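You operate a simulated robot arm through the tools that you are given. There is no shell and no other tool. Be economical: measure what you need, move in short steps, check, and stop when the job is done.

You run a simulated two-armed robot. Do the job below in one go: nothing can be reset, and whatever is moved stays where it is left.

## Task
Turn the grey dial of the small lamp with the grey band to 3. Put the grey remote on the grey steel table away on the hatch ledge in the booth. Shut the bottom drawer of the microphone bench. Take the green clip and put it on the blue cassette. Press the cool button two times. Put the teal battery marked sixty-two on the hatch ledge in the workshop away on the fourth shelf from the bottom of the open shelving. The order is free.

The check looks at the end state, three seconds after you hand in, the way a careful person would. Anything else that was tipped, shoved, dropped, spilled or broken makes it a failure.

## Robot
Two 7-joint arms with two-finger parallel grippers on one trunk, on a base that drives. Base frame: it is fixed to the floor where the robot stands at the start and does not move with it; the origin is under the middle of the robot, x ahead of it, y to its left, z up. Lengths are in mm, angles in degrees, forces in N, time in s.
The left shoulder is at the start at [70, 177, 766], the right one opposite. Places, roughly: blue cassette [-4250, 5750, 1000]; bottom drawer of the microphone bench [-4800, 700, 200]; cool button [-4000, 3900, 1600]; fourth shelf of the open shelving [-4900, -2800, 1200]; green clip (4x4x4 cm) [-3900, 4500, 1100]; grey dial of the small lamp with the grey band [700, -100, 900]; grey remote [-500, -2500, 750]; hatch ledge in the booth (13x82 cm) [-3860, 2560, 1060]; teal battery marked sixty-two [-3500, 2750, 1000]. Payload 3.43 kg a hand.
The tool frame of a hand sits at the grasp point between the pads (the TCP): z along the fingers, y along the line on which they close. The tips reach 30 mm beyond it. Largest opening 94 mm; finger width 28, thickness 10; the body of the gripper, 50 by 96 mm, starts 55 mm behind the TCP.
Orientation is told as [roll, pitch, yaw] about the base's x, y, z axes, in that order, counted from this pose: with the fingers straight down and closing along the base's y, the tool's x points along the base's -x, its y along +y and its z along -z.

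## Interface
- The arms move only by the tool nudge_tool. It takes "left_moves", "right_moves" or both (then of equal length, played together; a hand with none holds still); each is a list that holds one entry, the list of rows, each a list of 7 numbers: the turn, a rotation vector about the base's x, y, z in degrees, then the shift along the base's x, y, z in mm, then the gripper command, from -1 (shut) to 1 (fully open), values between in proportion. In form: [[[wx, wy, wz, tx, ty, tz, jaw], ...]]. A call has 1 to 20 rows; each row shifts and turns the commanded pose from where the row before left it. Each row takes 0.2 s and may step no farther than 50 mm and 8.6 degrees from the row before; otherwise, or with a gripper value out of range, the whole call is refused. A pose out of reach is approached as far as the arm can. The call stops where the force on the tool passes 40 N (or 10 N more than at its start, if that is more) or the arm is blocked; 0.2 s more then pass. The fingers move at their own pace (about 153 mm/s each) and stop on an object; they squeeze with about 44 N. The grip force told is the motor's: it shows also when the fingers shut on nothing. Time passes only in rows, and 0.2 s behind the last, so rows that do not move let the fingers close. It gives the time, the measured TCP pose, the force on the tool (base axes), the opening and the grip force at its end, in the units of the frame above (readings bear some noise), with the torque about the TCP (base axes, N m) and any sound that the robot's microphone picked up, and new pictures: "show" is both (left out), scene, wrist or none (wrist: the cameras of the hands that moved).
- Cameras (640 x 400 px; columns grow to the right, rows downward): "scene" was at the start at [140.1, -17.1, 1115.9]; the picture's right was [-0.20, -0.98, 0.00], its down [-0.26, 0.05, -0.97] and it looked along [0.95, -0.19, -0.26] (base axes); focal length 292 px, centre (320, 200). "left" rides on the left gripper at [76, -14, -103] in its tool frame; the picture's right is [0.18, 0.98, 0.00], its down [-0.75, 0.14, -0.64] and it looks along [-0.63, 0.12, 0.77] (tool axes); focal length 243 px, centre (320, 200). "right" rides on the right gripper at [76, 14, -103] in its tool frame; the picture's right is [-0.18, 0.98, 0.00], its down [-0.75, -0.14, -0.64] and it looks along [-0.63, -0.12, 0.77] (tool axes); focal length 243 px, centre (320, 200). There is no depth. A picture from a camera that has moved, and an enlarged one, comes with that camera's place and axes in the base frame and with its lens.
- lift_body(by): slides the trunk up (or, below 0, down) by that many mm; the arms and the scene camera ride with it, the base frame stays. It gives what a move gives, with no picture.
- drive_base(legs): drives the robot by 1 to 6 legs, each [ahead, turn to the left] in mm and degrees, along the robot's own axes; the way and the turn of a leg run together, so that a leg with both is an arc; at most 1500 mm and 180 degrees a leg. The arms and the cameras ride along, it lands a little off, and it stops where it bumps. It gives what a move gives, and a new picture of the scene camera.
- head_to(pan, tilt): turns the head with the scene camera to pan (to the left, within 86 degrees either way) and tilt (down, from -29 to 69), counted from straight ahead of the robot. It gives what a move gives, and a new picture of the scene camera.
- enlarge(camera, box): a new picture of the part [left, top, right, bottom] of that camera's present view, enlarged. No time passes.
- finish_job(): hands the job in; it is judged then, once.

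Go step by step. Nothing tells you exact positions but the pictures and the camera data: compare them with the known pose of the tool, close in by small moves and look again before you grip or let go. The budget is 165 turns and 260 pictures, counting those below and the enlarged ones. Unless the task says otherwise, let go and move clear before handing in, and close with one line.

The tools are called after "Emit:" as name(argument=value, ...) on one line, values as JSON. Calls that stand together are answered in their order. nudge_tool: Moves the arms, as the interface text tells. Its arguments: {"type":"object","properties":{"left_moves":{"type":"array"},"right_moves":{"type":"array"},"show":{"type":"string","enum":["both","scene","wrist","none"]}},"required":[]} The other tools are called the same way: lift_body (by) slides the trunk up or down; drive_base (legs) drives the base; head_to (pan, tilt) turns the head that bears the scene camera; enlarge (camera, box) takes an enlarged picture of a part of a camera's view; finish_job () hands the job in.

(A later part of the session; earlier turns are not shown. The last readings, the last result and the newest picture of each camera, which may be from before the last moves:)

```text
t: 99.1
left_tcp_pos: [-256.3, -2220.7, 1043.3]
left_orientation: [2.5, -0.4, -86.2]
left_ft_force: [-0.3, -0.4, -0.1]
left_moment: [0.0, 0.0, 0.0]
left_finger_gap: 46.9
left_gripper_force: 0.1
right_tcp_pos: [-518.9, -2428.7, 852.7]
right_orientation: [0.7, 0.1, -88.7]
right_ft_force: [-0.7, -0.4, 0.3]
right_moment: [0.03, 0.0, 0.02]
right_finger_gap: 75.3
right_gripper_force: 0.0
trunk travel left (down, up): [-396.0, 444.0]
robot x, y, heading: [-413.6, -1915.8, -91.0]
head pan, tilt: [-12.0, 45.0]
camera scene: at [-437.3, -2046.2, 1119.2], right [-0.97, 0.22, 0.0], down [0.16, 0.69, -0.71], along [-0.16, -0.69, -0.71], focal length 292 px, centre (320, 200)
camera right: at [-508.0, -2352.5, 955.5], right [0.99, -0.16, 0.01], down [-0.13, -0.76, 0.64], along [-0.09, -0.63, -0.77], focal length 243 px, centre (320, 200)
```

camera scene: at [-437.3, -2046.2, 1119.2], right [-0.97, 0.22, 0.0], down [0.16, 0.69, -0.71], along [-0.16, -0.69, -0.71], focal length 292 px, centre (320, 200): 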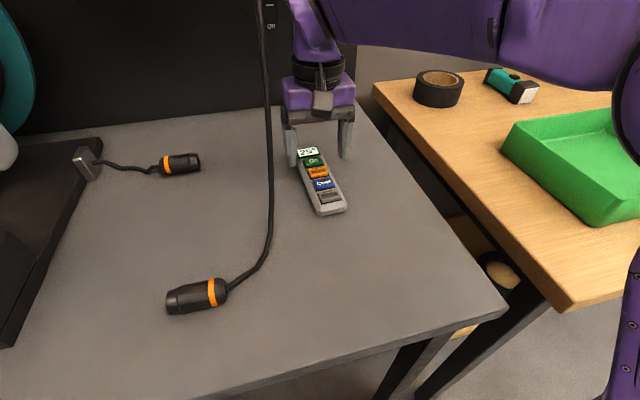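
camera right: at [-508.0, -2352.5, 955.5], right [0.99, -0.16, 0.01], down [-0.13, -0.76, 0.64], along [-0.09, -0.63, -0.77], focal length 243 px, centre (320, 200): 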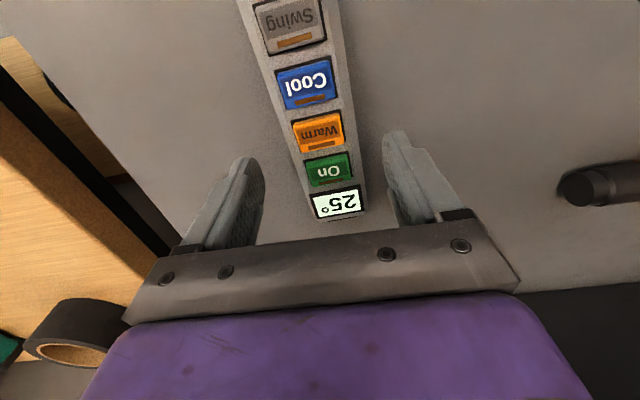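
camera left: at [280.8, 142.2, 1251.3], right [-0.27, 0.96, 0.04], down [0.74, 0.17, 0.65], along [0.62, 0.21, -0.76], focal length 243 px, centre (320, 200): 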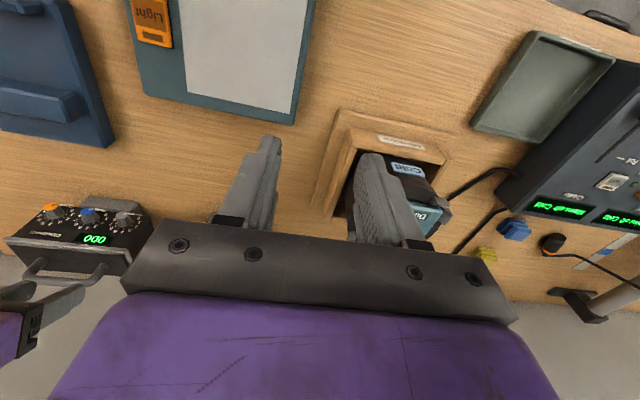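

Well centred. I lower to TCP 808 and look.

Emit:
nudge_tool(right_moves=[[[0, 0, 0, 0, 0, -20, 0.6], [0, 0, 0, 0, 0, -15, 0.6], [0, 0, 0, 0, 0, -10, 0.6], [0, 0, 0, 0, 0, 0, 0.6]]], show="wrist")

Emit:
enlarge(camera="scene", box=[260, 80, 400, 230])

```text
t: 100.1
left_tcp_pos: [-255.9, -2217.3, 1044.9]
left_orientation: [2.5, -0.6, -86.3]
left_ft_force: [-0.5, 0.3, -0.2]
left_moment: [-0.02, -0.02, 0.0]
left_finger_gap: 47.0
left_gripper_force: 0.1
right_tcp_pos: [-517.7, -2428.4, 810.6]
right_orientation: [0.6, -0.5, -88.7]
right_ft_force: [-1.4, -7.4, 28.3]
right_moment: [0.16, 1.25, 0.27]
right_finger_gap: 75.9
right_gripper_force: 0.3
trunk travel left (down, up): [-396.0, 444.0]
robot x, y, heading: [-417.9, -1920.1, -90.9]
head pan, tilt: [-12.0, 45.0]
camera right: at [-507.5, -2350.6, 912.9], right [0.99, -0.16, 0.01], down [-0.13, -0.75, 0.65], along [-0.1, -0.64, -0.76], focal length 243 px, centre (320, 200)
```

right: 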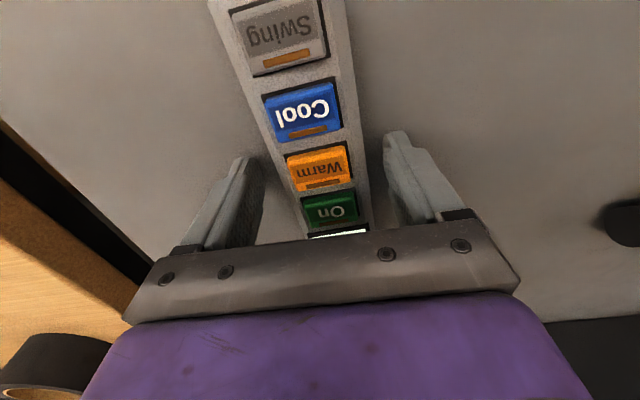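

```text
2.67 times, centred on (330, 155) of scene
camera zoom: at [-436.3, -2044.0, 1120.0], right [-0.97, 0.22, 0.0], down [0.16, 0.69, -0.71], along [-0.16, -0.69, -0.71], focal length 777 px, centre (293, 320)
```

zoom: 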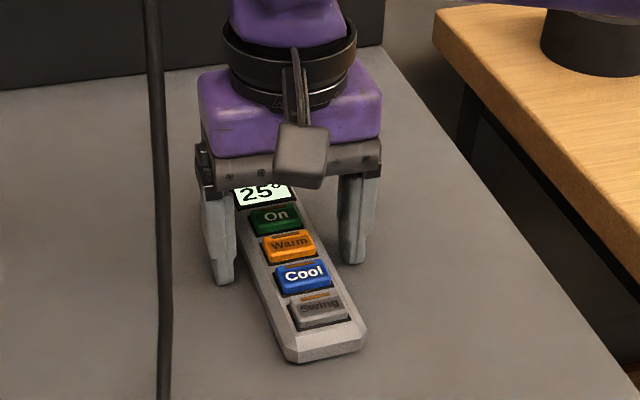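

The fingertips just touch the table (z≈780). I rise 4 mm and close on the remote.

Emit:
nudge_tool(right_moves=[[[0, 0, 0, 0, 0, 5, 0.6], [0, 0, 0, 0, 0, 0, 0.2], [0, 0, 0, 0, 0, 0, -0.2], [0, 0, 0, 0, 0, 0, -1], [0, 0, 0, 0, 0, 0, -1], [0, 0, 0, 0, 0, 0, -1]]], show="wrist")

```text
t: 101.5
left_tcp_pos: [-257.1, -2220.3, 1043.6]
left_orientation: [2.5, -0.4, -86.3]
left_ft_force: [-0.4, -0.2, -1.1]
left_moment: [-0.02, -0.01, -0.02]
left_finger_gap: 46.9
left_gripper_force: 0.1
right_tcp_pos: [-518.6, -2427.5, 811.7]
right_orientation: [0.7, 0.1, -88.7]
right_ft_force: [-0.2, 0.0, 0.3]
right_moment: [-0.02, -0.01, 0.0]
right_finger_gap: 49.2
right_gripper_force: 44.2
trunk travel left (down, up): [-396.0, 444.0]
robot x, y, heading: [-416.7, -1916.2, -90.6]
head pan, tilt: [-12.0, 45.0]
camera right: at [-507.2, -2351.0, 914.7], right [0.99, -0.16, 0.01], down [-0.13, -0.76, 0.64], along [-0.09, -0.63, -0.77], focal length 243 px, centre (320, 200)
```

right: 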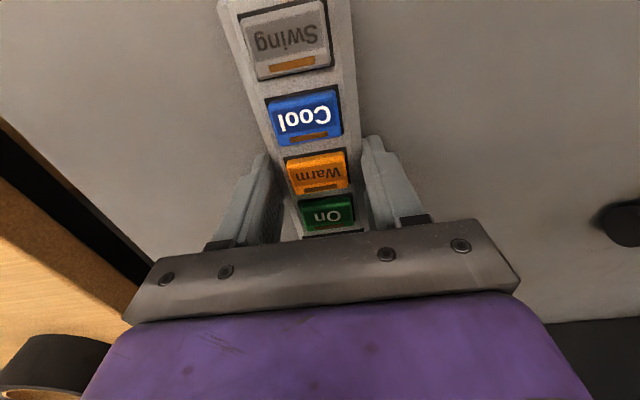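

Gripped at 49 mm. I lift it.

Emit:
nudge_tool(right_moves=[[[0, 0, 0, 0, 0, 20, -1], [0, 0, 0, 0, 0, 40, -1], [0, 0, 0, 0, 0, 40, -1], [0, 0, 0, 0, 30, 40, -1], [0, 0, 0, -20, 40, 10, -1], [0, 0, 0, -20, 40, 0, -1], [0, 0, 0, -20, 40, 0, -1], [0, 0, 0, 0, 0, 0, -1]]], show="both")

```text
t: 103.3
left_tcp_pos: [-256.2, -2221.7, 1043.4]
left_orientation: [2.5, -0.2, -86.2]
left_ft_force: [-0.4, -0.1, 0.3]
left_moment: [0.0, 0.01, 0.02]
left_finger_gap: 47.2
left_gripper_force: 0.1
right_tcp_pos: [-590.2, -2296.8, 985.3]
right_orientation: [0.4, 0.2, -88.6]
right_ft_force: [0.0, 0.8, -1.3]
right_moment: [0.0, 0.01, -0.01]
right_finger_gap: 49.2
right_gripper_force: 44.2
right hand out of reach, approached as far as the arm can: row 6, 7
trunk travel left (down, up): [-396.0, 444.0]
robot x, y, heading: [-416.7, -1916.0, -90.9]
head pan, tilt: [-12.0, 45.0]
camera scene: at [-436.1, -2046.7, 1119.1], right [-0.97, 0.22, 0.0], down [0.16, 0.69, -0.71], along [-0.16, -0.69, -0.71], focal length 292 px, centre (320, 200)
camera right: at [-579.0, -2221.0, 1089.5], right [0.99, -0.16, 0.01], down [-0.13, -0.76, 0.64], along [-0.1, -0.63, -0.77], focal length 243 px, centre (320, 200)
```

scene: 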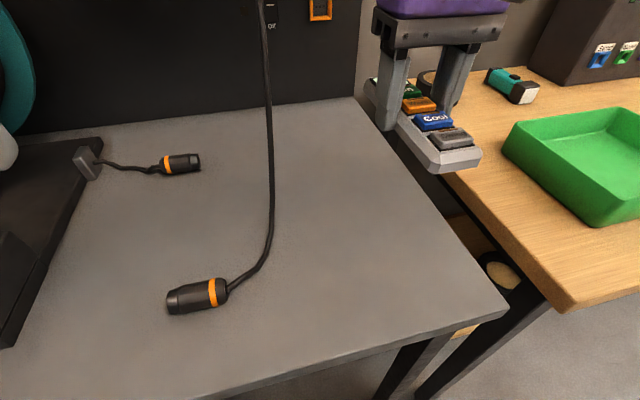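
right: 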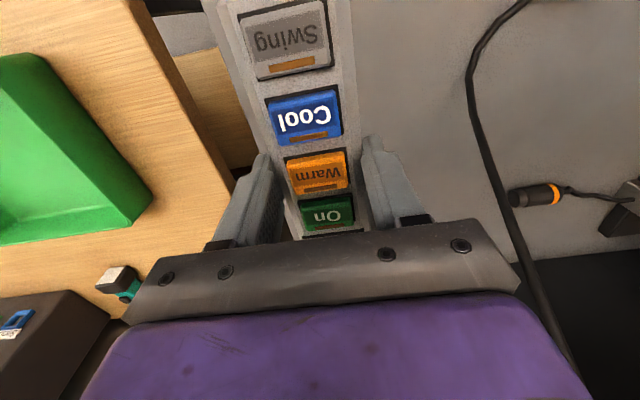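

Remote secured. I back out along the clear lane, then turn to face −x and look for the way to the hatch.

Emit:
drive_base(legs=[[-1500, 0], [-600, 0], [0, -90]])

Emit:
head_to(pan=0, tilt=12)

Emit:
head_to(pan=-45, tilt=12)

```text
t: 117.5
left_tcp_pos: [-689.0, 11.9, 1043.5]
left_orientation: [2.6, -0.4, -176.9]
left_ft_force: [-0.6, 0.1, -0.3]
left_moment: [0.03, 0.02, 0.0]
left_finger_gap: 47.1
left_gripper_force: 0.1
right_tcp_pos: [-761.0, 349.3, 985.5]
right_orientation: [0.5, 0.1, -179.5]
right_ft_force: [-0.3, 0.0, -2.1]
right_moment: [0.02, 0.03, -0.01]
right_finger_gap: 49.1
right_gripper_force: 43.8
trunk travel left (down, up): [-396.0, 444.0]
robot x, y, heading: [-385.2, 170.3, 178.2]
head pan, tilt: [-12.0, 45.0]
camera scene: at [-516.7, 190.5, 1119.2], right [0.24, 0.97, 0.0], down [0.69, -0.17, -0.71], along [-0.69, 0.17, -0.71], focal length 292 px, centre (320, 200)
```

scene: 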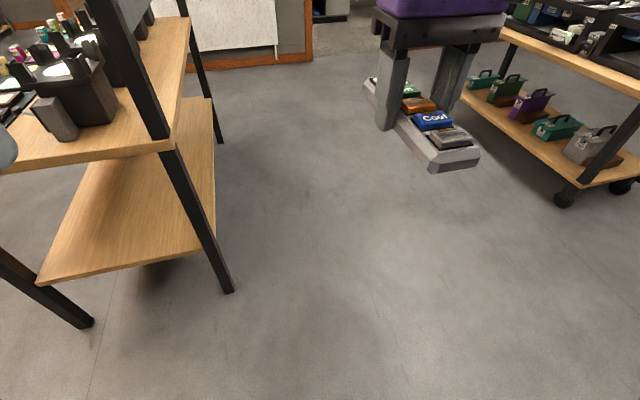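

```text
t: 118.4
left_tcp_pos: [-689.9, 12.7, 1042.7]
left_orientation: [2.5, -0.3, -177.0]
left_ft_force: [-0.2, -0.7, -0.4]
left_moment: [-0.02, -0.05, 0.01]
left_finger_gap: 47.1
left_gripper_force: 0.0
right_tcp_pos: [-761.9, 346.9, 985.7]
right_orientation: [0.7, 0.2, -179.4]
right_ft_force: [0.0, 0.1, -0.7]
right_moment: [0.0, 0.01, -0.02]
right_finger_gap: 49.2
right_gripper_force: 43.9
trunk travel left (down, up): [-396.0, 444.0]
robot x, y, heading: [-387.9, 164.2, 178.4]
head pan, tilt: [0.0, 12.0]
camera scene: at [-530.9, 173.8, 1170.8], right [0.03, 1.0, 0.0], down [0.21, -0.01, -0.98], along [-0.98, 0.03, -0.21], focal length 292 px, centre (320, 200)
```

scene: 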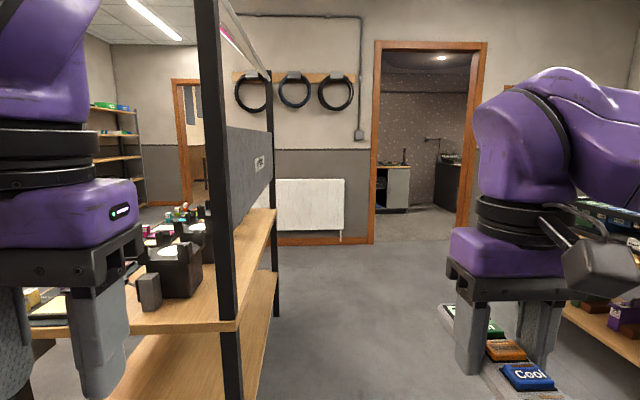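

```text
t: 119.6
left_tcp_pos: [-690.3, 13.2, 1043.7]
left_orientation: [2.4, -0.4, -177.0]
left_ft_force: [0.4, 0.7, -0.1]
left_moment: [0.03, -0.03, 0.01]
left_finger_gap: 47.0
left_gripper_force: 0.0
right_tcp_pos: [-762.0, 347.5, 986.2]
right_orientation: [0.5, 0.2, -179.3]
right_ft_force: [-0.3, -0.1, -1.7]
right_moment: [0.0, 0.02, 0.0]
right_finger_gap: 49.1
right_gripper_force: 44.4
trunk travel left (down, up): [-396.0, 444.0]
robot x, y, heading: [-383.0, 169.3, 178.3]
head pan, tilt: [-45.0, 12.0]
camera scene: at [-501.8, 238.8, 1170.9], right [0.73, 0.69, 0.0], down [0.14, -0.15, -0.98], along [-0.67, 0.71, -0.21], focal length 292 px, centre (320, 200)
```

scene: 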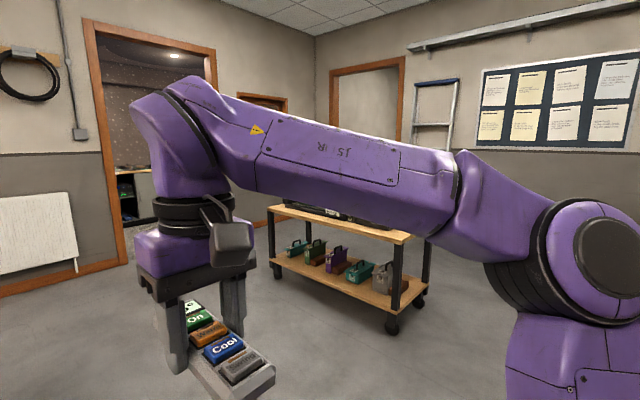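

I see a clear aisle between the centre table and the trolley; the hatch is on the far wall to the right. I drive along the aisle.

Emit:
drive_base(legs=[[0, -40], [950, 0], [0, 41.5], [1450, 0]])

Emit:
head_to(pan=-40, tilt=12)

```text
t: 135.0
left_tcp_pos: [-2821.0, 610.2, 1043.7]
left_orientation: [2.5, -0.4, -174.6]
left_ft_force: [-0.2, -0.2, 0.4]
left_moment: [0.0, 0.01, 0.03]
left_finger_gap: 47.1
left_gripper_force: 0.0
right_tcp_pos: [-2905.7, 942.9, 985.7]
right_orientation: [0.5, 0.2, -176.9]
right_ft_force: [0.6, 0.4, -1.1]
right_moment: [-0.03, 0.03, 0.01]
right_finger_gap: 49.1
right_gripper_force: 44.2
trunk travel left (down, up): [-396.0, 444.0]
robot x, y, heading: [-2523.9, 780.9, -179.4]
head pan, tilt: [-45.0, 12.0]
camera scene: at [-2641.1, 845.1, 1170.9], right [0.7, 0.72, 0.0], down [0.15, -0.15, -0.98], along [-0.7, 0.68, -0.21], focal length 292 px, centre (320, 200)
```

scene: 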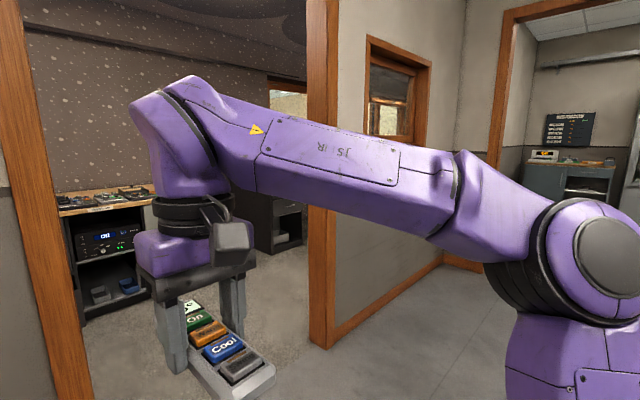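

```text
t: 135.6
left_tcp_pos: [-2819.6, 609.7, 1043.5]
left_orientation: [2.5, -0.5, -174.7]
left_ft_force: [0.5, 0.2, -0.8]
left_moment: [-0.02, 0.02, 0.02]
left_finger_gap: 46.9
left_gripper_force: 0.0
right_tcp_pos: [-2905.8, 942.9, 986.1]
right_orientation: [0.6, 0.1, -176.9]
right_ft_force: [-0.5, 0.1, -1.3]
right_moment: [-0.01, -0.01, 0.04]
right_finger_gap: 49.4
right_gripper_force: 43.9
trunk travel left (down, up): [-396.0, 444.0]
robot x, y, heading: [-2522.1, 779.6, -179.1]
head pan, tilt: [-40.0, 12.0]
camera scene: at [-2646.2, 839.0, 1170.9], right [0.63, 0.77, 0.0], down [0.16, -0.13, -0.98], along [-0.76, 0.62, -0.21], focal length 292 px, centre (320, 200)
```

scene: 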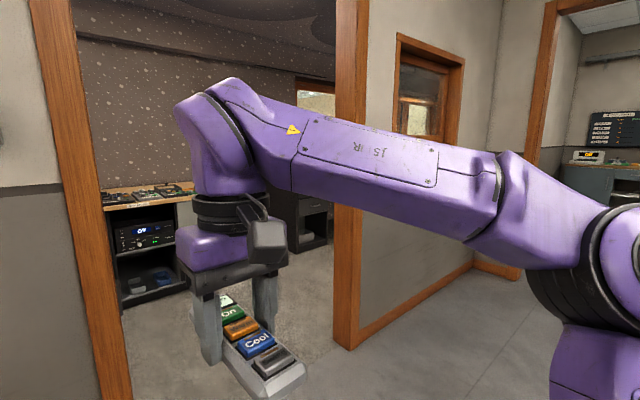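

I go on to x≈-2870, turn right and approach the hatch area.

Emit:
drive_base(legs=[[360, 0], [0, -91], [900, 0]])

Emit:
head_to(pan=35, tilt=15)

```text
t: 146.1
left_tcp_pos: [-3075.6, 1961.6, 1043.6]
left_orientation: [2.5, -0.4, 95.3]
left_ft_force: [0.1, 0.3, 0.2]
left_moment: [0.0, 0.01, -0.02]
left_finger_gap: 47.2
left_gripper_force: 0.0
right_tcp_pos: [-2744.5, 2046.5, 986.2]
right_orientation: [0.6, 0.2, 92.9]
right_ft_force: [1.0, 0.1, -1.2]
right_moment: [0.0, 0.01, -0.02]
right_finger_gap: 49.2
right_gripper_force: 43.7
trunk travel left (down, up): [-396.0, 444.0]
robot x, y, heading: [-2907.5, 1663.4, 90.4]
head pan, tilt: [-40.0, 12.0]
camera scene: at [-2851.1, 1787.5, 1170.8], right [0.77, -0.64, 0.0], down [-0.13, -0.16, -0.98], along [0.62, 0.76, -0.21], focal length 292 px, centre (320, 200)
```

scene: 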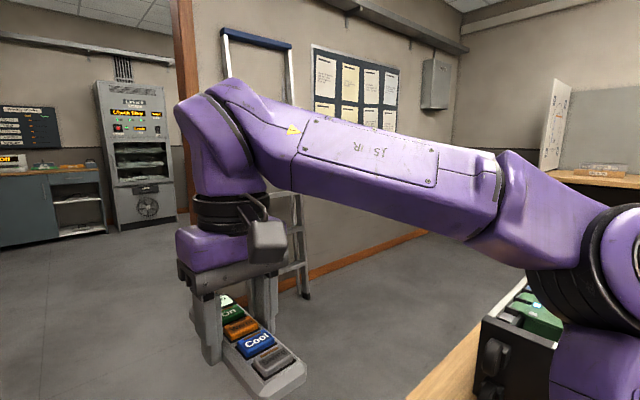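

```text
t: 147.5
left_tcp_pos: [-3076.2, 1961.9, 1044.1]
left_orientation: [2.4, -0.3, 95.3]
left_ft_force: [0.4, 0.6, -0.3]
left_moment: [-0.03, -0.03, 0.02]
left_finger_gap: 47.0
left_gripper_force: 0.0
right_tcp_pos: [-2743.2, 2046.5, 986.5]
right_orientation: [0.6, 0.3, 92.9]
right_ft_force: [-0.3, 0.6, -1.4]
right_moment: [-0.03, 0.0, 0.02]
right_finger_gap: 49.3
right_gripper_force: 43.9
trunk travel left (down, up): [-396.0, 444.0]
robot x, y, heading: [-2908.2, 1665.2, 90.7]
head pan, tilt: [35.0, 15.0]
camera scene: at [-2964.6, 1791.2, 1166.0], right [0.81, 0.58, 0.0], down [0.15, -0.21, -0.97], along [-0.56, 0.79, -0.26], focal length 292 px, centre (320, 200)
```

scene: 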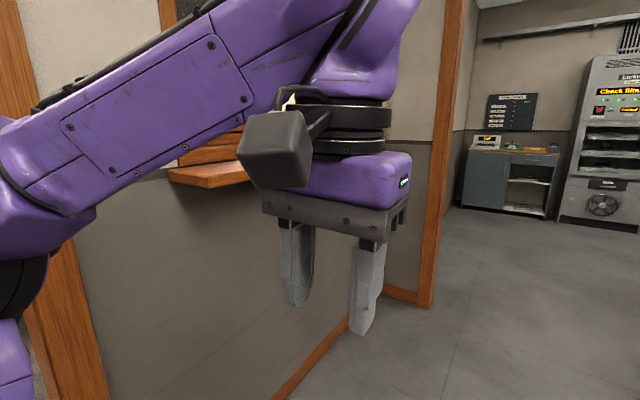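

The workshop ledge is on the wall to my left. I drive alongside and turn to face it.

Emit:
drive_base(legs=[[950, 0], [0, 89.5]])

Emit:
head_to(pan=0, tilt=12)

```text
t: 156.3
left_tcp_pos: [-3215.3, 2447.2, 1044.0]
left_orientation: [2.6, -0.3, -175.1]
left_ft_force: [-0.3, 0.6, -0.6]
left_moment: [0.01, -0.01, 0.01]
left_finger_gap: 46.8
left_gripper_force: 0.0
right_tcp_pos: [-3298.4, 2780.4, 987.0]
right_orientation: [0.6, 0.3, -177.5]
right_ft_force: [-0.1, 0.0, -1.8]
right_moment: [-0.02, 0.03, 0.03]
right_finger_gap: 49.2
right_gripper_force: 44.0
trunk travel left (down, up): [-396.0, 444.0]
robot x, y, heading: [-2914.0, 2613.1, -179.8]
head pan, tilt: [35.0, 15.0]
camera scene: at [-3044.3, 2560.9, 1166.0], right [-0.58, 0.82, 0.0], down [0.21, 0.15, -0.97], along [-0.79, -0.56, -0.26], focal length 292 px, centre (320, 200)
```

scene: 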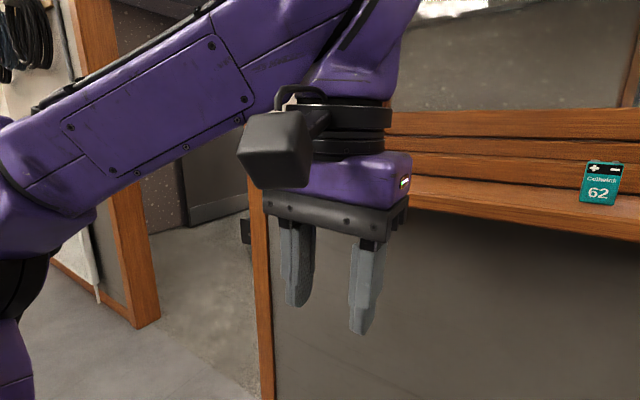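

```text
t: 157.3
left_tcp_pos: [-3215.0, 2448.1, 1043.7]
left_orientation: [2.6, -0.4, -175.3]
left_ft_force: [0.2, 0.2, 0.1]
left_moment: [0.02, 0.0, 0.04]
left_finger_gap: 47.2
left_gripper_force: 0.0
right_tcp_pos: [-3299.1, 2781.6, 985.8]
right_orientation: [0.7, 0.2, -177.6]
right_ft_force: [-0.6, 1.0, -1.7]
right_moment: [0.0, -0.01, 0.02]
right_finger_gap: 48.9
right_gripper_force: 44.4
trunk travel left (down, up): [-396.0, 444.0]
robot x, y, heading: [-2911.5, 2610.5, -179.9]
head pan, tilt: [0.0, 12.0]
camera scene: at [-3061.3, 2614.5, 1170.9], right [0.0, 1.0, 0.0], down [0.21, 0.0, -0.98], along [-0.98, 0.0, -0.21], focal length 292 px, centre (320, 200)
```

scene: 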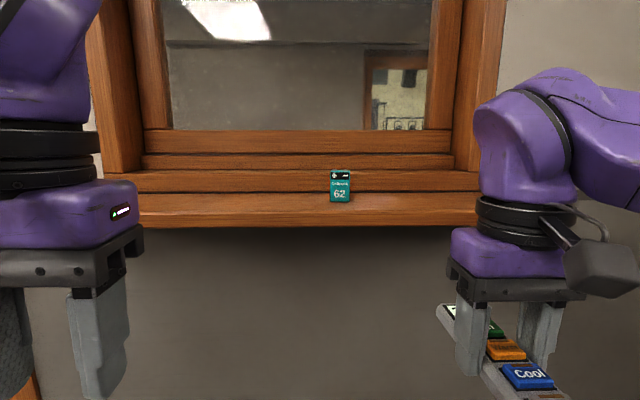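

The battery stands at about (-3617, 2653), bottom ≈1050, on the sill; the window itself is shut glass. I raise the trunk and move up closer, using the left hand for it.

Emit:
lift_body(by=200)

Emit:
drive_base(legs=[[150, -4]])

Emit:
head_to(pan=0, tilt=35)

```text
t: 159.5
left_tcp_pos: [-3215.9, 2447.6, 1244.3]
left_orientation: [2.4, -0.4, -175.1]
left_ft_force: [-0.6, 0.1, -0.8]
left_moment: [-0.01, -0.01, 0.0]
left_finger_gap: 47.0
left_gripper_force: 0.1
right_tcp_pos: [-3297.3, 2780.8, 1185.9]
right_orientation: [0.5, 0.3, -177.4]
right_ft_force: [-0.6, -0.6, -2.0]
right_moment: [-0.02, 0.01, -0.01]
right_finger_gap: 49.3
right_gripper_force: 44.3
trunk travel left (down, up): [-596.0, 244.0]
robot x, y, heading: [-2917.0, 2613.3, -179.8]
head pan, tilt: [0.0, 12.0]
```

```text
t: 160.9
left_tcp_pos: [-3374.4, 2473.9, 1244.2]
left_orientation: [2.5, -0.4, -179.0]
left_ft_force: [0.0, -0.6, -0.2]
left_moment: [0.01, 0.0, 0.0]
left_finger_gap: 47.3
left_gripper_force: 0.2
right_tcp_pos: [-3434.2, 2809.4, 1185.9]
right_orientation: [0.6, 0.3, 178.6]
right_ft_force: [0.0, 0.0, -1.1]
right_moment: [-0.01, 0.02, -0.02]
right_finger_gap: 49.4
right_gripper_force: 44.0
trunk travel left (down, up): [-596.0, 244.0]
robot x, y, heading: [-3063.8, 2619.0, 176.3]
head pan, tilt: [0.0, 12.0]
camera scene: at [-3208.8, 2628.6, 1371.0], right [0.06, 1.0, 0.0], down [0.21, -0.01, -0.98], along [-0.98, 0.06, -0.21], focal length 292 px, centre (320, 200)
```

scene: 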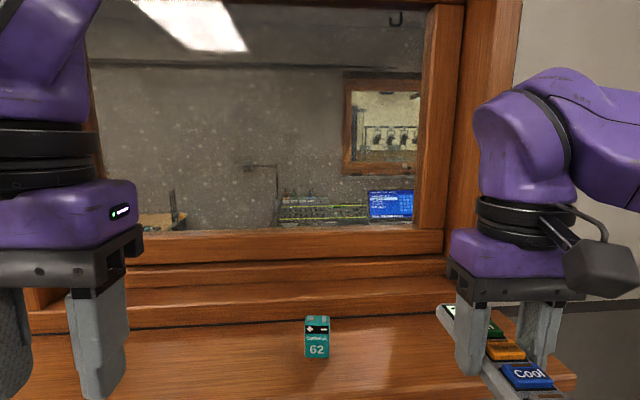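

```text
t: 161.7
left_tcp_pos: [-3374.5, 2473.5, 1242.9]
left_orientation: [2.5, -0.5, -179.1]
left_ft_force: [1.2, 0.4, 0.9]
left_moment: [-0.03, 0.0, -0.01]
left_finger_gap: 47.0
left_gripper_force: 0.0
right_tcp_pos: [-3433.7, 2810.7, 1186.3]
right_orientation: [0.6, 0.2, 178.6]
right_ft_force: [0.8, 0.7, -0.6]
right_moment: [-0.02, 0.01, -0.01]
right_finger_gap: 49.2
right_gripper_force: 44.2
trunk travel left (down, up): [-596.0, 244.0]
robot x, y, heading: [-3063.6, 2618.5, 176.2]
head pan, tilt: [0.0, 35.0]
camera scene: at [-3203.9, 2628.3, 1334.1], right [0.06, 1.0, 0.0], down [0.57, -0.04, -0.82], along [-0.82, 0.05, -0.57], focal length 292 px, centre (320, 200)
```

scene: 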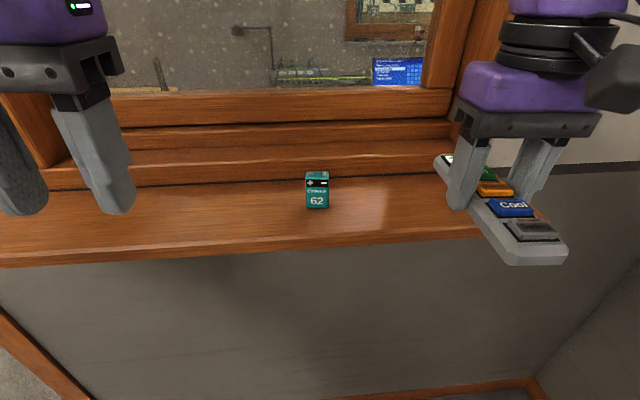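

I bring the left hand over the sill for a closer look.

Emit:
nudge_tool(left_moves=[[[0, 0, 0, -36, 21, -5, 0.5], [0, 0, 0, -36, 21, -5, 0.5], [0, 0, 0, -36, 21, -5, 0.5], [0, 0, 0, -36, 21, -5, 0.5], [0, 0, 0, -36, 21, -10, 0.5], [0, 0, 0, -20, 21, -10, 0.5], [0, 0, 0, 0, 0, 0, 0.5]]], show="both")

```text
t: 163.3
left_tcp_pos: [-3573.5, 2597.8, 1203.3]
left_orientation: [2.5, -0.4, -179.1]
left_ft_force: [-0.4, 0.0, -0.6]
left_moment: [0.02, 0.0, 0.0]
left_finger_gap: 70.6
left_gripper_force: 0.1
right_tcp_pos: [-3433.6, 2809.8, 1187.2]
right_orientation: [0.6, 0.1, 178.7]
right_ft_force: [-0.5, -0.5, -1.7]
right_moment: [0.0, -0.01, -0.01]
right_finger_gap: 49.4
right_gripper_force: 44.4
trunk travel left (down, up): [-596.0, 244.0]
robot x, y, heading: [-3064.1, 2621.5, 176.3]
head pan, tilt: [0.0, 35.0]
camera scene: at [-3203.5, 2627.8, 1334.1], right [0.06, 1.0, 0.0], down [0.57, -0.04, -0.82], along [-0.82, 0.05, -0.57], focal length 292 px, centre (320, 200)
camera left: at [-3497.3, 2617.4, 1304.7], right [0.2, -0.98, 0.04], down [-0.75, -0.13, 0.65], along [-0.63, -0.16, -0.76], focal length 243 px, centre (320, 200)
```

scene: 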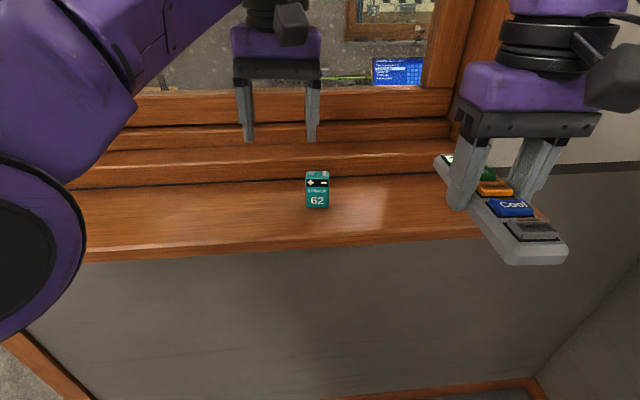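
left: 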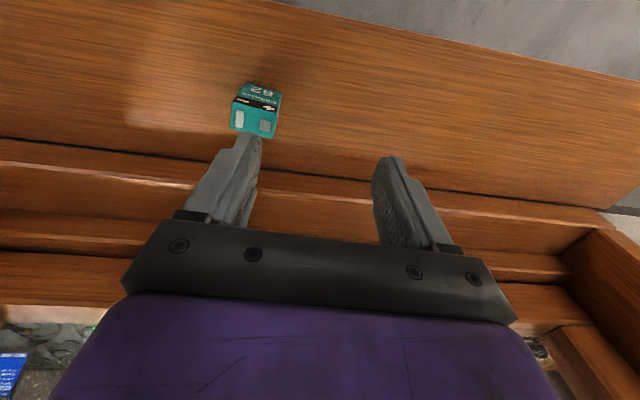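

Triangulated: battery top at (-3582, 2646, 1118), sill z≈1063. I position above it.

Emit:
nudge_tool(left_moves=[[[2.5, 0, 0, -4, 25, 0, 0.5], [0, 0, 0, -4, 24, -20, 0.5], [0, 0, 0, 0, 0, -30, 0.5], [0, 0, 0, 0, 0, 0, 0.5]]], show="both")

```text
t: 164.3
left_tcp_pos: [-3582.6, 2647.7, 1153.8]
left_orientation: [0.1, -0.2, -179.0]
left_ft_force: [-0.7, -0.2, -0.9]
left_moment: [0.0, 0.0, -0.01]
left_finger_gap: 70.5
left_gripper_force: 0.0
right_tcp_pos: [-3435.8, 2810.5, 1186.6]
right_orientation: [0.6, 0.2, 178.7]
right_ft_force: [0.5, -0.4, -1.1]
right_moment: [-0.04, 0.02, 0.0]
right_finger_gap: 49.2
right_gripper_force: 43.9
trunk travel left (down, up): [-596.0, 244.0]
robot x, y, heading: [-3063.7, 2617.4, 176.3]
head pan, tilt: [0.0, 35.0]
camera scene: at [-3205.0, 2629.0, 1333.9], right [0.06, 1.0, 0.0], down [0.57, -0.04, -0.82], along [-0.82, 0.05, -0.57], focal length 292 px, centre (320, 200)
camera left: at [-3506.6, 2663.0, 1255.8], right [0.2, -0.98, 0.0], down [-0.75, -0.15, 0.65], along [-0.63, -0.13, -0.76], focal length 243 px, centre (320, 200)
```

scene: 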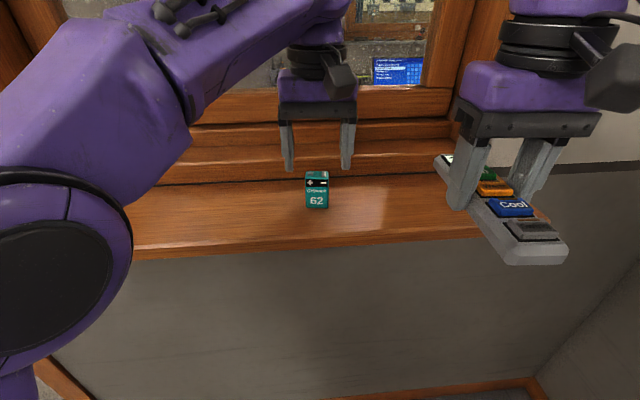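
left: 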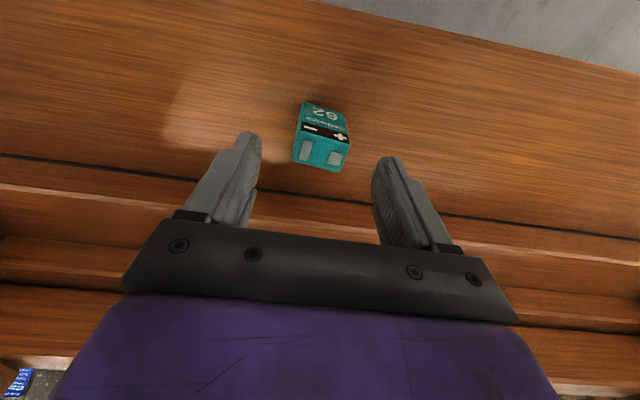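

Centred over the battery. I lower and close.

Emit:
nudge_tool(left_moves=[[[0, 0, 0, 0, 0, -25, 0.5], [0, 0, 0, 0, 0, -22, 0.5], [0, 0, 0, 0, 0, 0, 0.5], [0, 0, 0, 0, 0, 0, 0], [0, 0, 0, 0, 0, 0, -1], [0, 0, 0, 0, 0, 0, -1], [0, 0, 0, 0, 0, 0, -1]]], show="wrist")

```text
t: 165.9
left_tcp_pos: [-3582.0, 2647.3, 1108.2]
left_orientation: [0.0, -0.3, -179.0]
left_ft_force: [0.2, 0.5, -0.2]
left_moment: [-0.01, 0.03, 0.03]
left_finger_gap: 39.4
left_gripper_force: 44.5
right_tcp_pos: [-3434.3, 2811.0, 1185.5]
right_orientation: [0.6, 0.2, 178.7]
right_ft_force: [-0.2, -0.4, -2.1]
right_moment: [-0.03, 0.02, 0.0]
right_finger_gap: 49.2
right_gripper_force: 43.7
trunk travel left (down, up): [-596.0, 244.0]
robot x, y, heading: [-3065.9, 2616.1, 176.2]
head pan, tilt: [0.0, 35.0]
camera left: at [-3505.7, 2662.4, 1210.4], right [0.2, -0.98, 0.0], down [-0.75, -0.15, 0.65], along [-0.63, -0.13, -0.76], focal length 243 px, centre (320, 200)
```

left: 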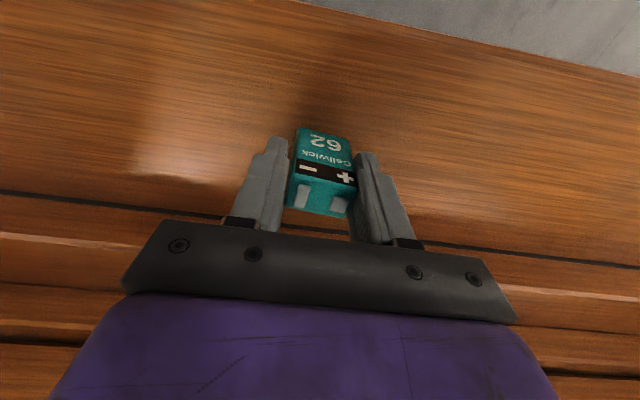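

Battery gripped (39 mm). I lift it, and back away from the sill.

Emit:
nudge_tool(left_moves=[[[0, 0, 0, 0, 0, 30, -1], [0, 0, 0, 0, 0, 40, -1], [0, 0, 0, 20, -30, 20, -1], [0, 0, 0, 20, -30, 0, -1], [0, 0, 0, 20, -35, 0, -1], [0, 0, 0, 0, 0, 0, -1]]], show="none")

Emit:
drive_base(legs=[[-230, 4]])

Emit:
lift_body(by=-100)

Emit:
head_to(pan=75, tilt=30)

```text
t: 167.3
left_tcp_pos: [-3523.5, 2557.1, 1196.6]
left_orientation: [0.0, -0.3, -179.1]
left_ft_force: [0.4, -0.2, -1.2]
left_moment: [0.0, 0.01, 0.01]
left_finger_gap: 39.6
left_gripper_force: 44.3
right_tcp_pos: [-3434.9, 2810.2, 1186.1]
right_orientation: [0.6, 0.2, 178.8]
right_ft_force: [0.1, 0.4, -1.2]
right_moment: [-0.01, 0.0, 0.01]
right_finger_gap: 49.1
right_gripper_force: 44.0
trunk travel left (down, up): [-596.0, 244.0]
robot x, y, heading: [-3061.9, 2618.6, 176.3]
head pan, tilt: [0.0, 35.0]
```

```text
t: 169.1
left_tcp_pos: [-3284.7, 2519.0, 1197.1]
left_orientation: [0.0, -0.2, -175.1]
left_ft_force: [-0.4, 0.6, -1.0]
left_moment: [-0.02, 0.01, 0.01]
left_finger_gap: 39.5
left_gripper_force: 44.1
right_tcp_pos: [-3215.2, 2779.2, 1185.4]
right_orientation: [0.7, 0.2, -177.4]
right_ft_force: [0.4, 0.8, -0.4]
right_moment: [0.01, 0.0, -0.01]
right_finger_gap: 49.3
right_gripper_force: 43.9
trunk travel left (down, up): [-596.0, 244.0]
robot x, y, heading: [-2833.1, 2612.2, -179.9]
head pan, tilt: [0.0, 35.0]
camera scene: at [-2972.1, 2612.1, 1333.9], right [0.0, 1.0, 0.0], down [0.57, 0.0, -0.82], along [-0.82, 0.0, -0.57], focal length 292 px, centre (320, 200)
```

scene: 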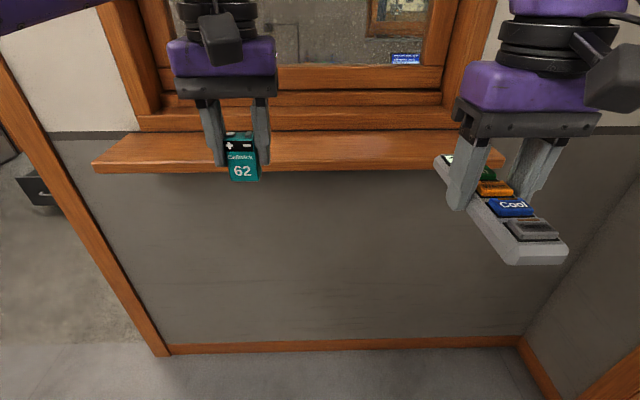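

```text
t: 170.4
left_tcp_pos: [-3284.2, 2517.9, 1096.7]
left_orientation: [0.0, -0.3, -175.1]
left_ft_force: [0.3, 0.4, 0.1]
left_moment: [0.02, 0.03, -0.03]
left_finger_gap: 39.5
left_gripper_force: 44.2
right_tcp_pos: [-3213.8, 2778.7, 1085.5]
right_orientation: [0.6, 0.3, -177.4]
right_ft_force: [-0.6, -0.5, -1.8]
right_moment: [-0.02, 0.01, -0.01]
right_finger_gap: 49.2
right_gripper_force: 44.0
trunk travel left (down, up): [-496.0, 344.0]
robot x, y, heading: [-2831.6, 2613.9, -179.6]
head pan, tilt: [0.0, 35.0]
```

```text
t: 171.9
left_tcp_pos: [-3284.3, 2517.9, 1097.8]
left_orientation: [0.0, -0.3, -175.0]
left_ft_force: [-0.3, -0.1, -0.3]
left_moment: [0.0, -0.02, -0.01]
left_finger_gap: 39.4
left_gripper_force: 44.3
right_tcp_pos: [-3214.4, 2777.6, 1086.3]
right_orientation: [0.6, 0.2, -177.4]
right_ft_force: [1.1, 0.9, -1.7]
right_moment: [0.03, 0.02, -0.01]
right_finger_gap: 49.4
right_gripper_force: 44.4
trunk travel left (down, up): [-496.0, 344.0]
robot x, y, heading: [-2829.4, 2608.3, -179.6]
head pan, tilt: [75.0, 30.0]
camera scene: at [-2906.8, 2525.0, 1241.8], right [-0.97, 0.26, 0.0], down [0.13, 0.48, -0.87], along [-0.22, -0.84, -0.5], focal length 292 px, centre (320, 200)
```

scene: 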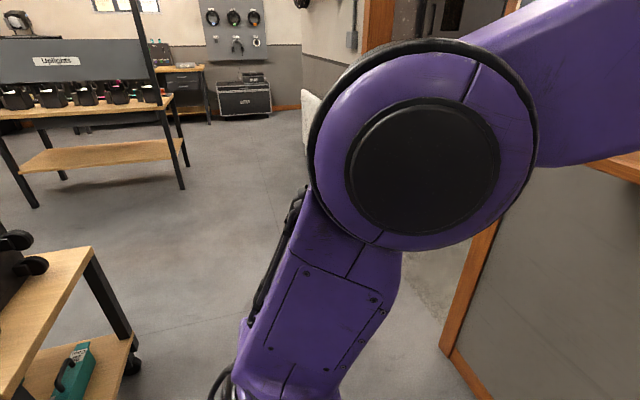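

Elbow half-width is about 340 mm, so the door (≈0.9 m wide, centred at y≈1365) is passable. I drive toward it, keeping clear of the trolley.

Emit:
drive_base(legs=[[0, 74], [720, 0], [0, 15.5], [540, 0], [0, -90]])

Emit:
head_to(pan=0, tilt=25)

```text
t: 186.4
left_tcp_pos: [-3485.6, 1309.9, 1097.4]
left_orientation: [-0.1, -0.4, -176.3]
left_ft_force: [0.3, 0.3, -0.4]
left_moment: [0.0, 0.02, -0.01]
left_finger_gap: 39.3
left_gripper_force: 43.9
right_tcp_pos: [-3410.6, 1567.6, 1086.9]
right_orientation: [0.6, 0.2, -178.6]
right_ft_force: [0.2, -1.3, -0.7]
right_moment: [0.0, 0.01, 0.0]
right_finger_gap: 49.1
right_gripper_force: 44.0
trunk travel left (down, up): [-496.0, 344.0]
robot x, y, heading: [-3036.5, 1391.3, 179.0]
head pan, tilt: [75.0, 30.0]
camera scene: at [-3108.7, 1308.4, 1241.8], right [-0.96, 0.28, 0.0], down [0.14, 0.48, -0.87], along [-0.24, -0.83, -0.5], focal length 292 px, centre (320, 200)
```

scene: 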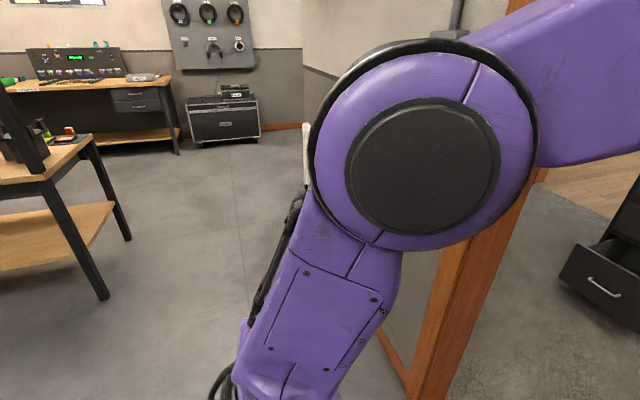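

```text
t: 187.9
left_tcp_pos: [-3486.8, 1309.1, 1097.0]
left_orientation: [0.1, -0.3, -176.5]
left_ft_force: [0.7, 0.2, -0.7]
left_moment: [-0.01, -0.03, 0.05]
left_finger_gap: 39.2
left_gripper_force: 43.5
right_tcp_pos: [-3411.3, 1567.0, 1085.6]
right_orientation: [0.6, 0.3, -178.7]
right_ft_force: [-0.6, 0.9, -1.8]
right_moment: [-0.01, 0.03, 0.0]
right_finger_gap: 49.0
right_gripper_force: 43.6
trunk travel left (down, up): [-496.0, 344.0]
robot x, y, heading: [-3032.9, 1391.9, 178.9]
head pan, tilt: [0.0, 25.0]
camera scene: at [-3176.0, 1396.7, 1249.7], right [0.02, 1.0, 0.0], down [0.42, -0.01, -0.91], along [-0.91, 0.01, -0.42], focal length 292 px, centre (320, 200)
```

scene: 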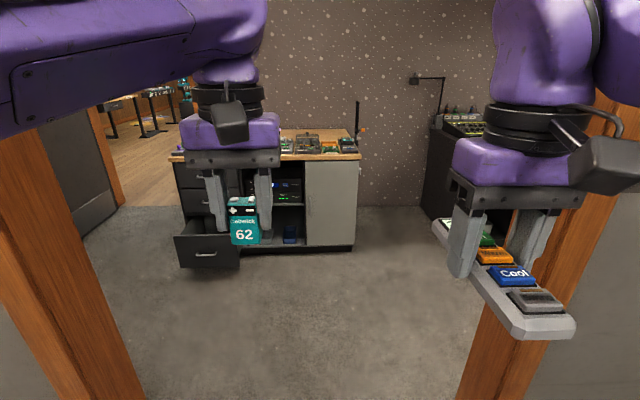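

I check how far the right elbow sticks out before the doorway.

Emit:
head_to(pan=-75, tilt=30)

```text
t: 189.3
left_tcp_pos: [-3486.4, 1309.6, 1098.1]
left_orientation: [0.1, -0.3, -176.3]
left_ft_force: [-1.1, 0.3, -0.5]
left_moment: [0.01, 0.01, -0.02]
left_finger_gap: 39.2
left_gripper_force: 44.2
right_tcp_pos: [-3409.3, 1568.1, 1086.5]
right_orientation: [0.5, 0.2, -178.6]
right_ft_force: [0.0, 0.5, -1.3]
right_moment: [-0.03, -0.03, -0.03]
right_finger_gap: 49.0
right_gripper_force: 43.6
trunk travel left (down, up): [-496.0, 344.0]
robot x, y, heading: [-3034.5, 1395.5, 179.0]
head pan, tilt: [-75.0, 30.0]
camera scene: at [-3105.9, 1482.9, 1241.8], right [0.97, 0.24, 0.0], down [0.12, -0.49, -0.87], along [-0.21, 0.84, -0.5], focal length 292 px, centre (320, 200)
```

scene: 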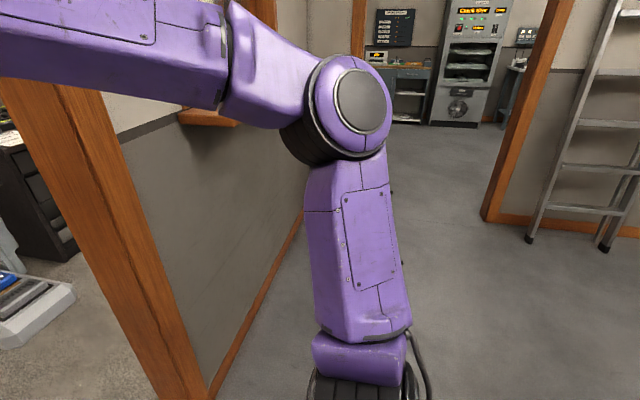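

The right elbow sticks out far. I extend that hand forward and inward to draw the elbow in.

Emit:
nudge_tool(right_moves=[[[0, 0, 0, -30, -18, 0, -1], [0, 0, 0, -30, -18, 0, -1], [0, 0, 0, -30, -18, 0, -1], [0, 0, 0, -30, -18, 0, -1], [0, 0, 0, -30, -18, 0, -1], [0, 0, 0, 0, 0, 0, -1]]], show="scene")

```text
t: 190.8
left_tcp_pos: [-3485.3, 1309.7, 1097.8]
left_orientation: [0.0, -0.4, -176.3]
left_ft_force: [0.2, 0.0, -0.6]
left_moment: [0.0, 0.01, 0.0]
left_finger_gap: 39.2
left_gripper_force: 43.9
right_tcp_pos: [-3559.5, 1479.6, 1084.6]
right_orientation: [0.6, 0.2, -178.7]
right_ft_force: [-0.6, 0.7, -1.7]
right_moment: [-0.04, 0.03, -0.04]
right_finger_gap: 49.1
right_gripper_force: 44.0
trunk travel left (down, up): [-496.0, 344.0]
robot x, y, heading: [-3030.2, 1389.8, 179.3]
head pan, tilt: [-75.0, 30.0]
camera scene: at [-3104.8, 1483.7, 1241.8], right [0.97, 0.24, 0.0], down [0.12, -0.49, -0.87], along [-0.21, 0.84, -0.5], focal length 292 px, centre (320, 200)
```

scene: 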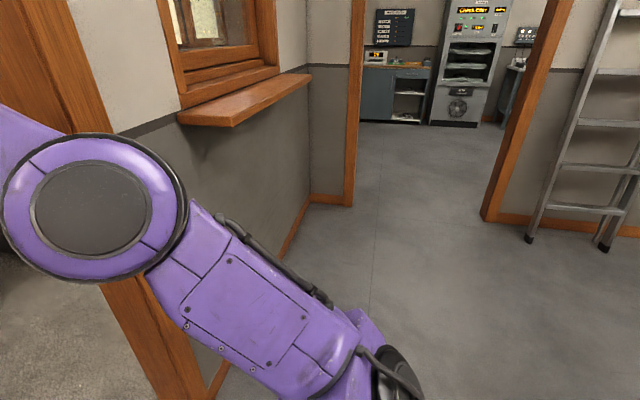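

Elbows are now within ~330 mm. I go for the doorway, aiming for its middle.

Emit:
drive_base(legs=[[0, 3], [500, 0]])

Emit:
head_to(pan=80, tilt=45)

Emit:
head_to(pan=-80, tilt=45)

```text
t: 194.1
left_tcp_pos: [-3987.2, 1265.6, 1097.1]
left_orientation: [0.0, -0.3, -173.3]
left_ft_force: [-0.2, 0.4, -1.4]
left_moment: [0.0, -0.04, 0.05]
left_finger_gap: 39.3
left_gripper_force: 43.8
right_tcp_pos: [-4071.9, 1429.6, 1083.4]
right_orientation: [0.6, 0.2, -175.5]
right_ft_force: [-0.6, 0.5, -1.1]
right_moment: [0.03, -0.03, 0.01]
right_finger_gap: 49.0
right_gripper_force: 44.1
trunk travel left (down, up): [-496.0, 344.0]
robot x, y, heading: [-3538.6, 1375.7, -177.7]
head pan, tilt: [-75.0, 30.0]
camera scene: at [-3617.8, 1460.0, 1241.8], right [0.96, 0.3, 0.0], down [0.15, -0.48, -0.87], along [-0.26, 0.83, -0.5], focal length 292 px, centre (320, 200)
```

scene: 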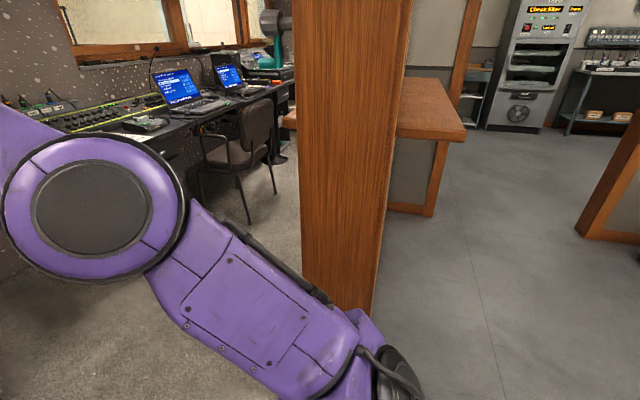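

```text
t: 196.5
left_tcp_pos: [-3986.6, 1266.4, 1096.6]
left_orientation: [-0.1, -0.3, -173.3]
left_ft_force: [0.4, 0.0, -0.2]
left_moment: [-0.04, -0.02, 0.01]
left_finger_gap: 39.0
left_gripper_force: 43.7
right_tcp_pos: [-4072.1, 1430.2, 1084.2]
right_orientation: [0.5, 0.2, -175.6]
right_ft_force: [-0.3, 1.0, -1.9]
right_moment: [-0.03, 0.01, -0.03]
right_finger_gap: 49.3
right_gripper_force: 43.9
trunk travel left (down, up): [-496.0, 344.0]
robot x, y, heading: [-3540.6, 1375.5, -177.6]
head pan, tilt: [80.0, 45.0]
camera scene: at [-3601.8, 1293.1, 1219.2], right [-0.99, 0.14, 0.0], down [0.1, 0.7, -0.71], along [-0.1, -0.7, -0.71], focal length 292 px, centre (320, 200)
```

scene: 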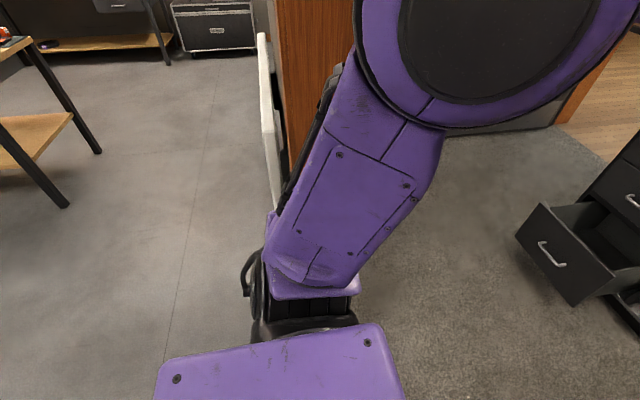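

```text
t: 199.0
left_tcp_pos: [-3987.7, 1266.1, 1098.3]
left_orientation: [0.0, -0.2, -173.3]
left_ft_force: [0.6, 0.2, -0.1]
left_moment: [0.0, 0.02, 0.02]
left_finger_gap: 39.3
left_gripper_force: 43.9
right_tcp_pos: [-4072.4, 1429.5, 1084.3]
right_orientation: [0.6, 0.1, -175.5]
right_ft_force: [-0.2, 0.4, -1.6]
right_moment: [-0.02, -0.01, -0.01]
right_finger_gap: 49.3
right_gripper_force: 44.7
trunk travel left (down, up): [-496.0, 344.0]
robot x, y, heading: [-3535.6, 1373.3, -177.8]
head pan, tilt: [-80.0, 45.0]
camera scene: at [-3607.9, 1453.1, 1219.2], right [0.98, 0.21, 0.0], down [0.15, -0.69, -0.71], along [-0.15, 0.69, -0.71], focal length 292 px, centre (320, 200)
```

scene: 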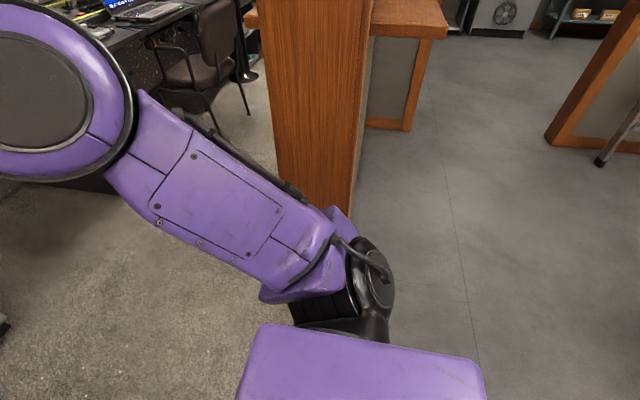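

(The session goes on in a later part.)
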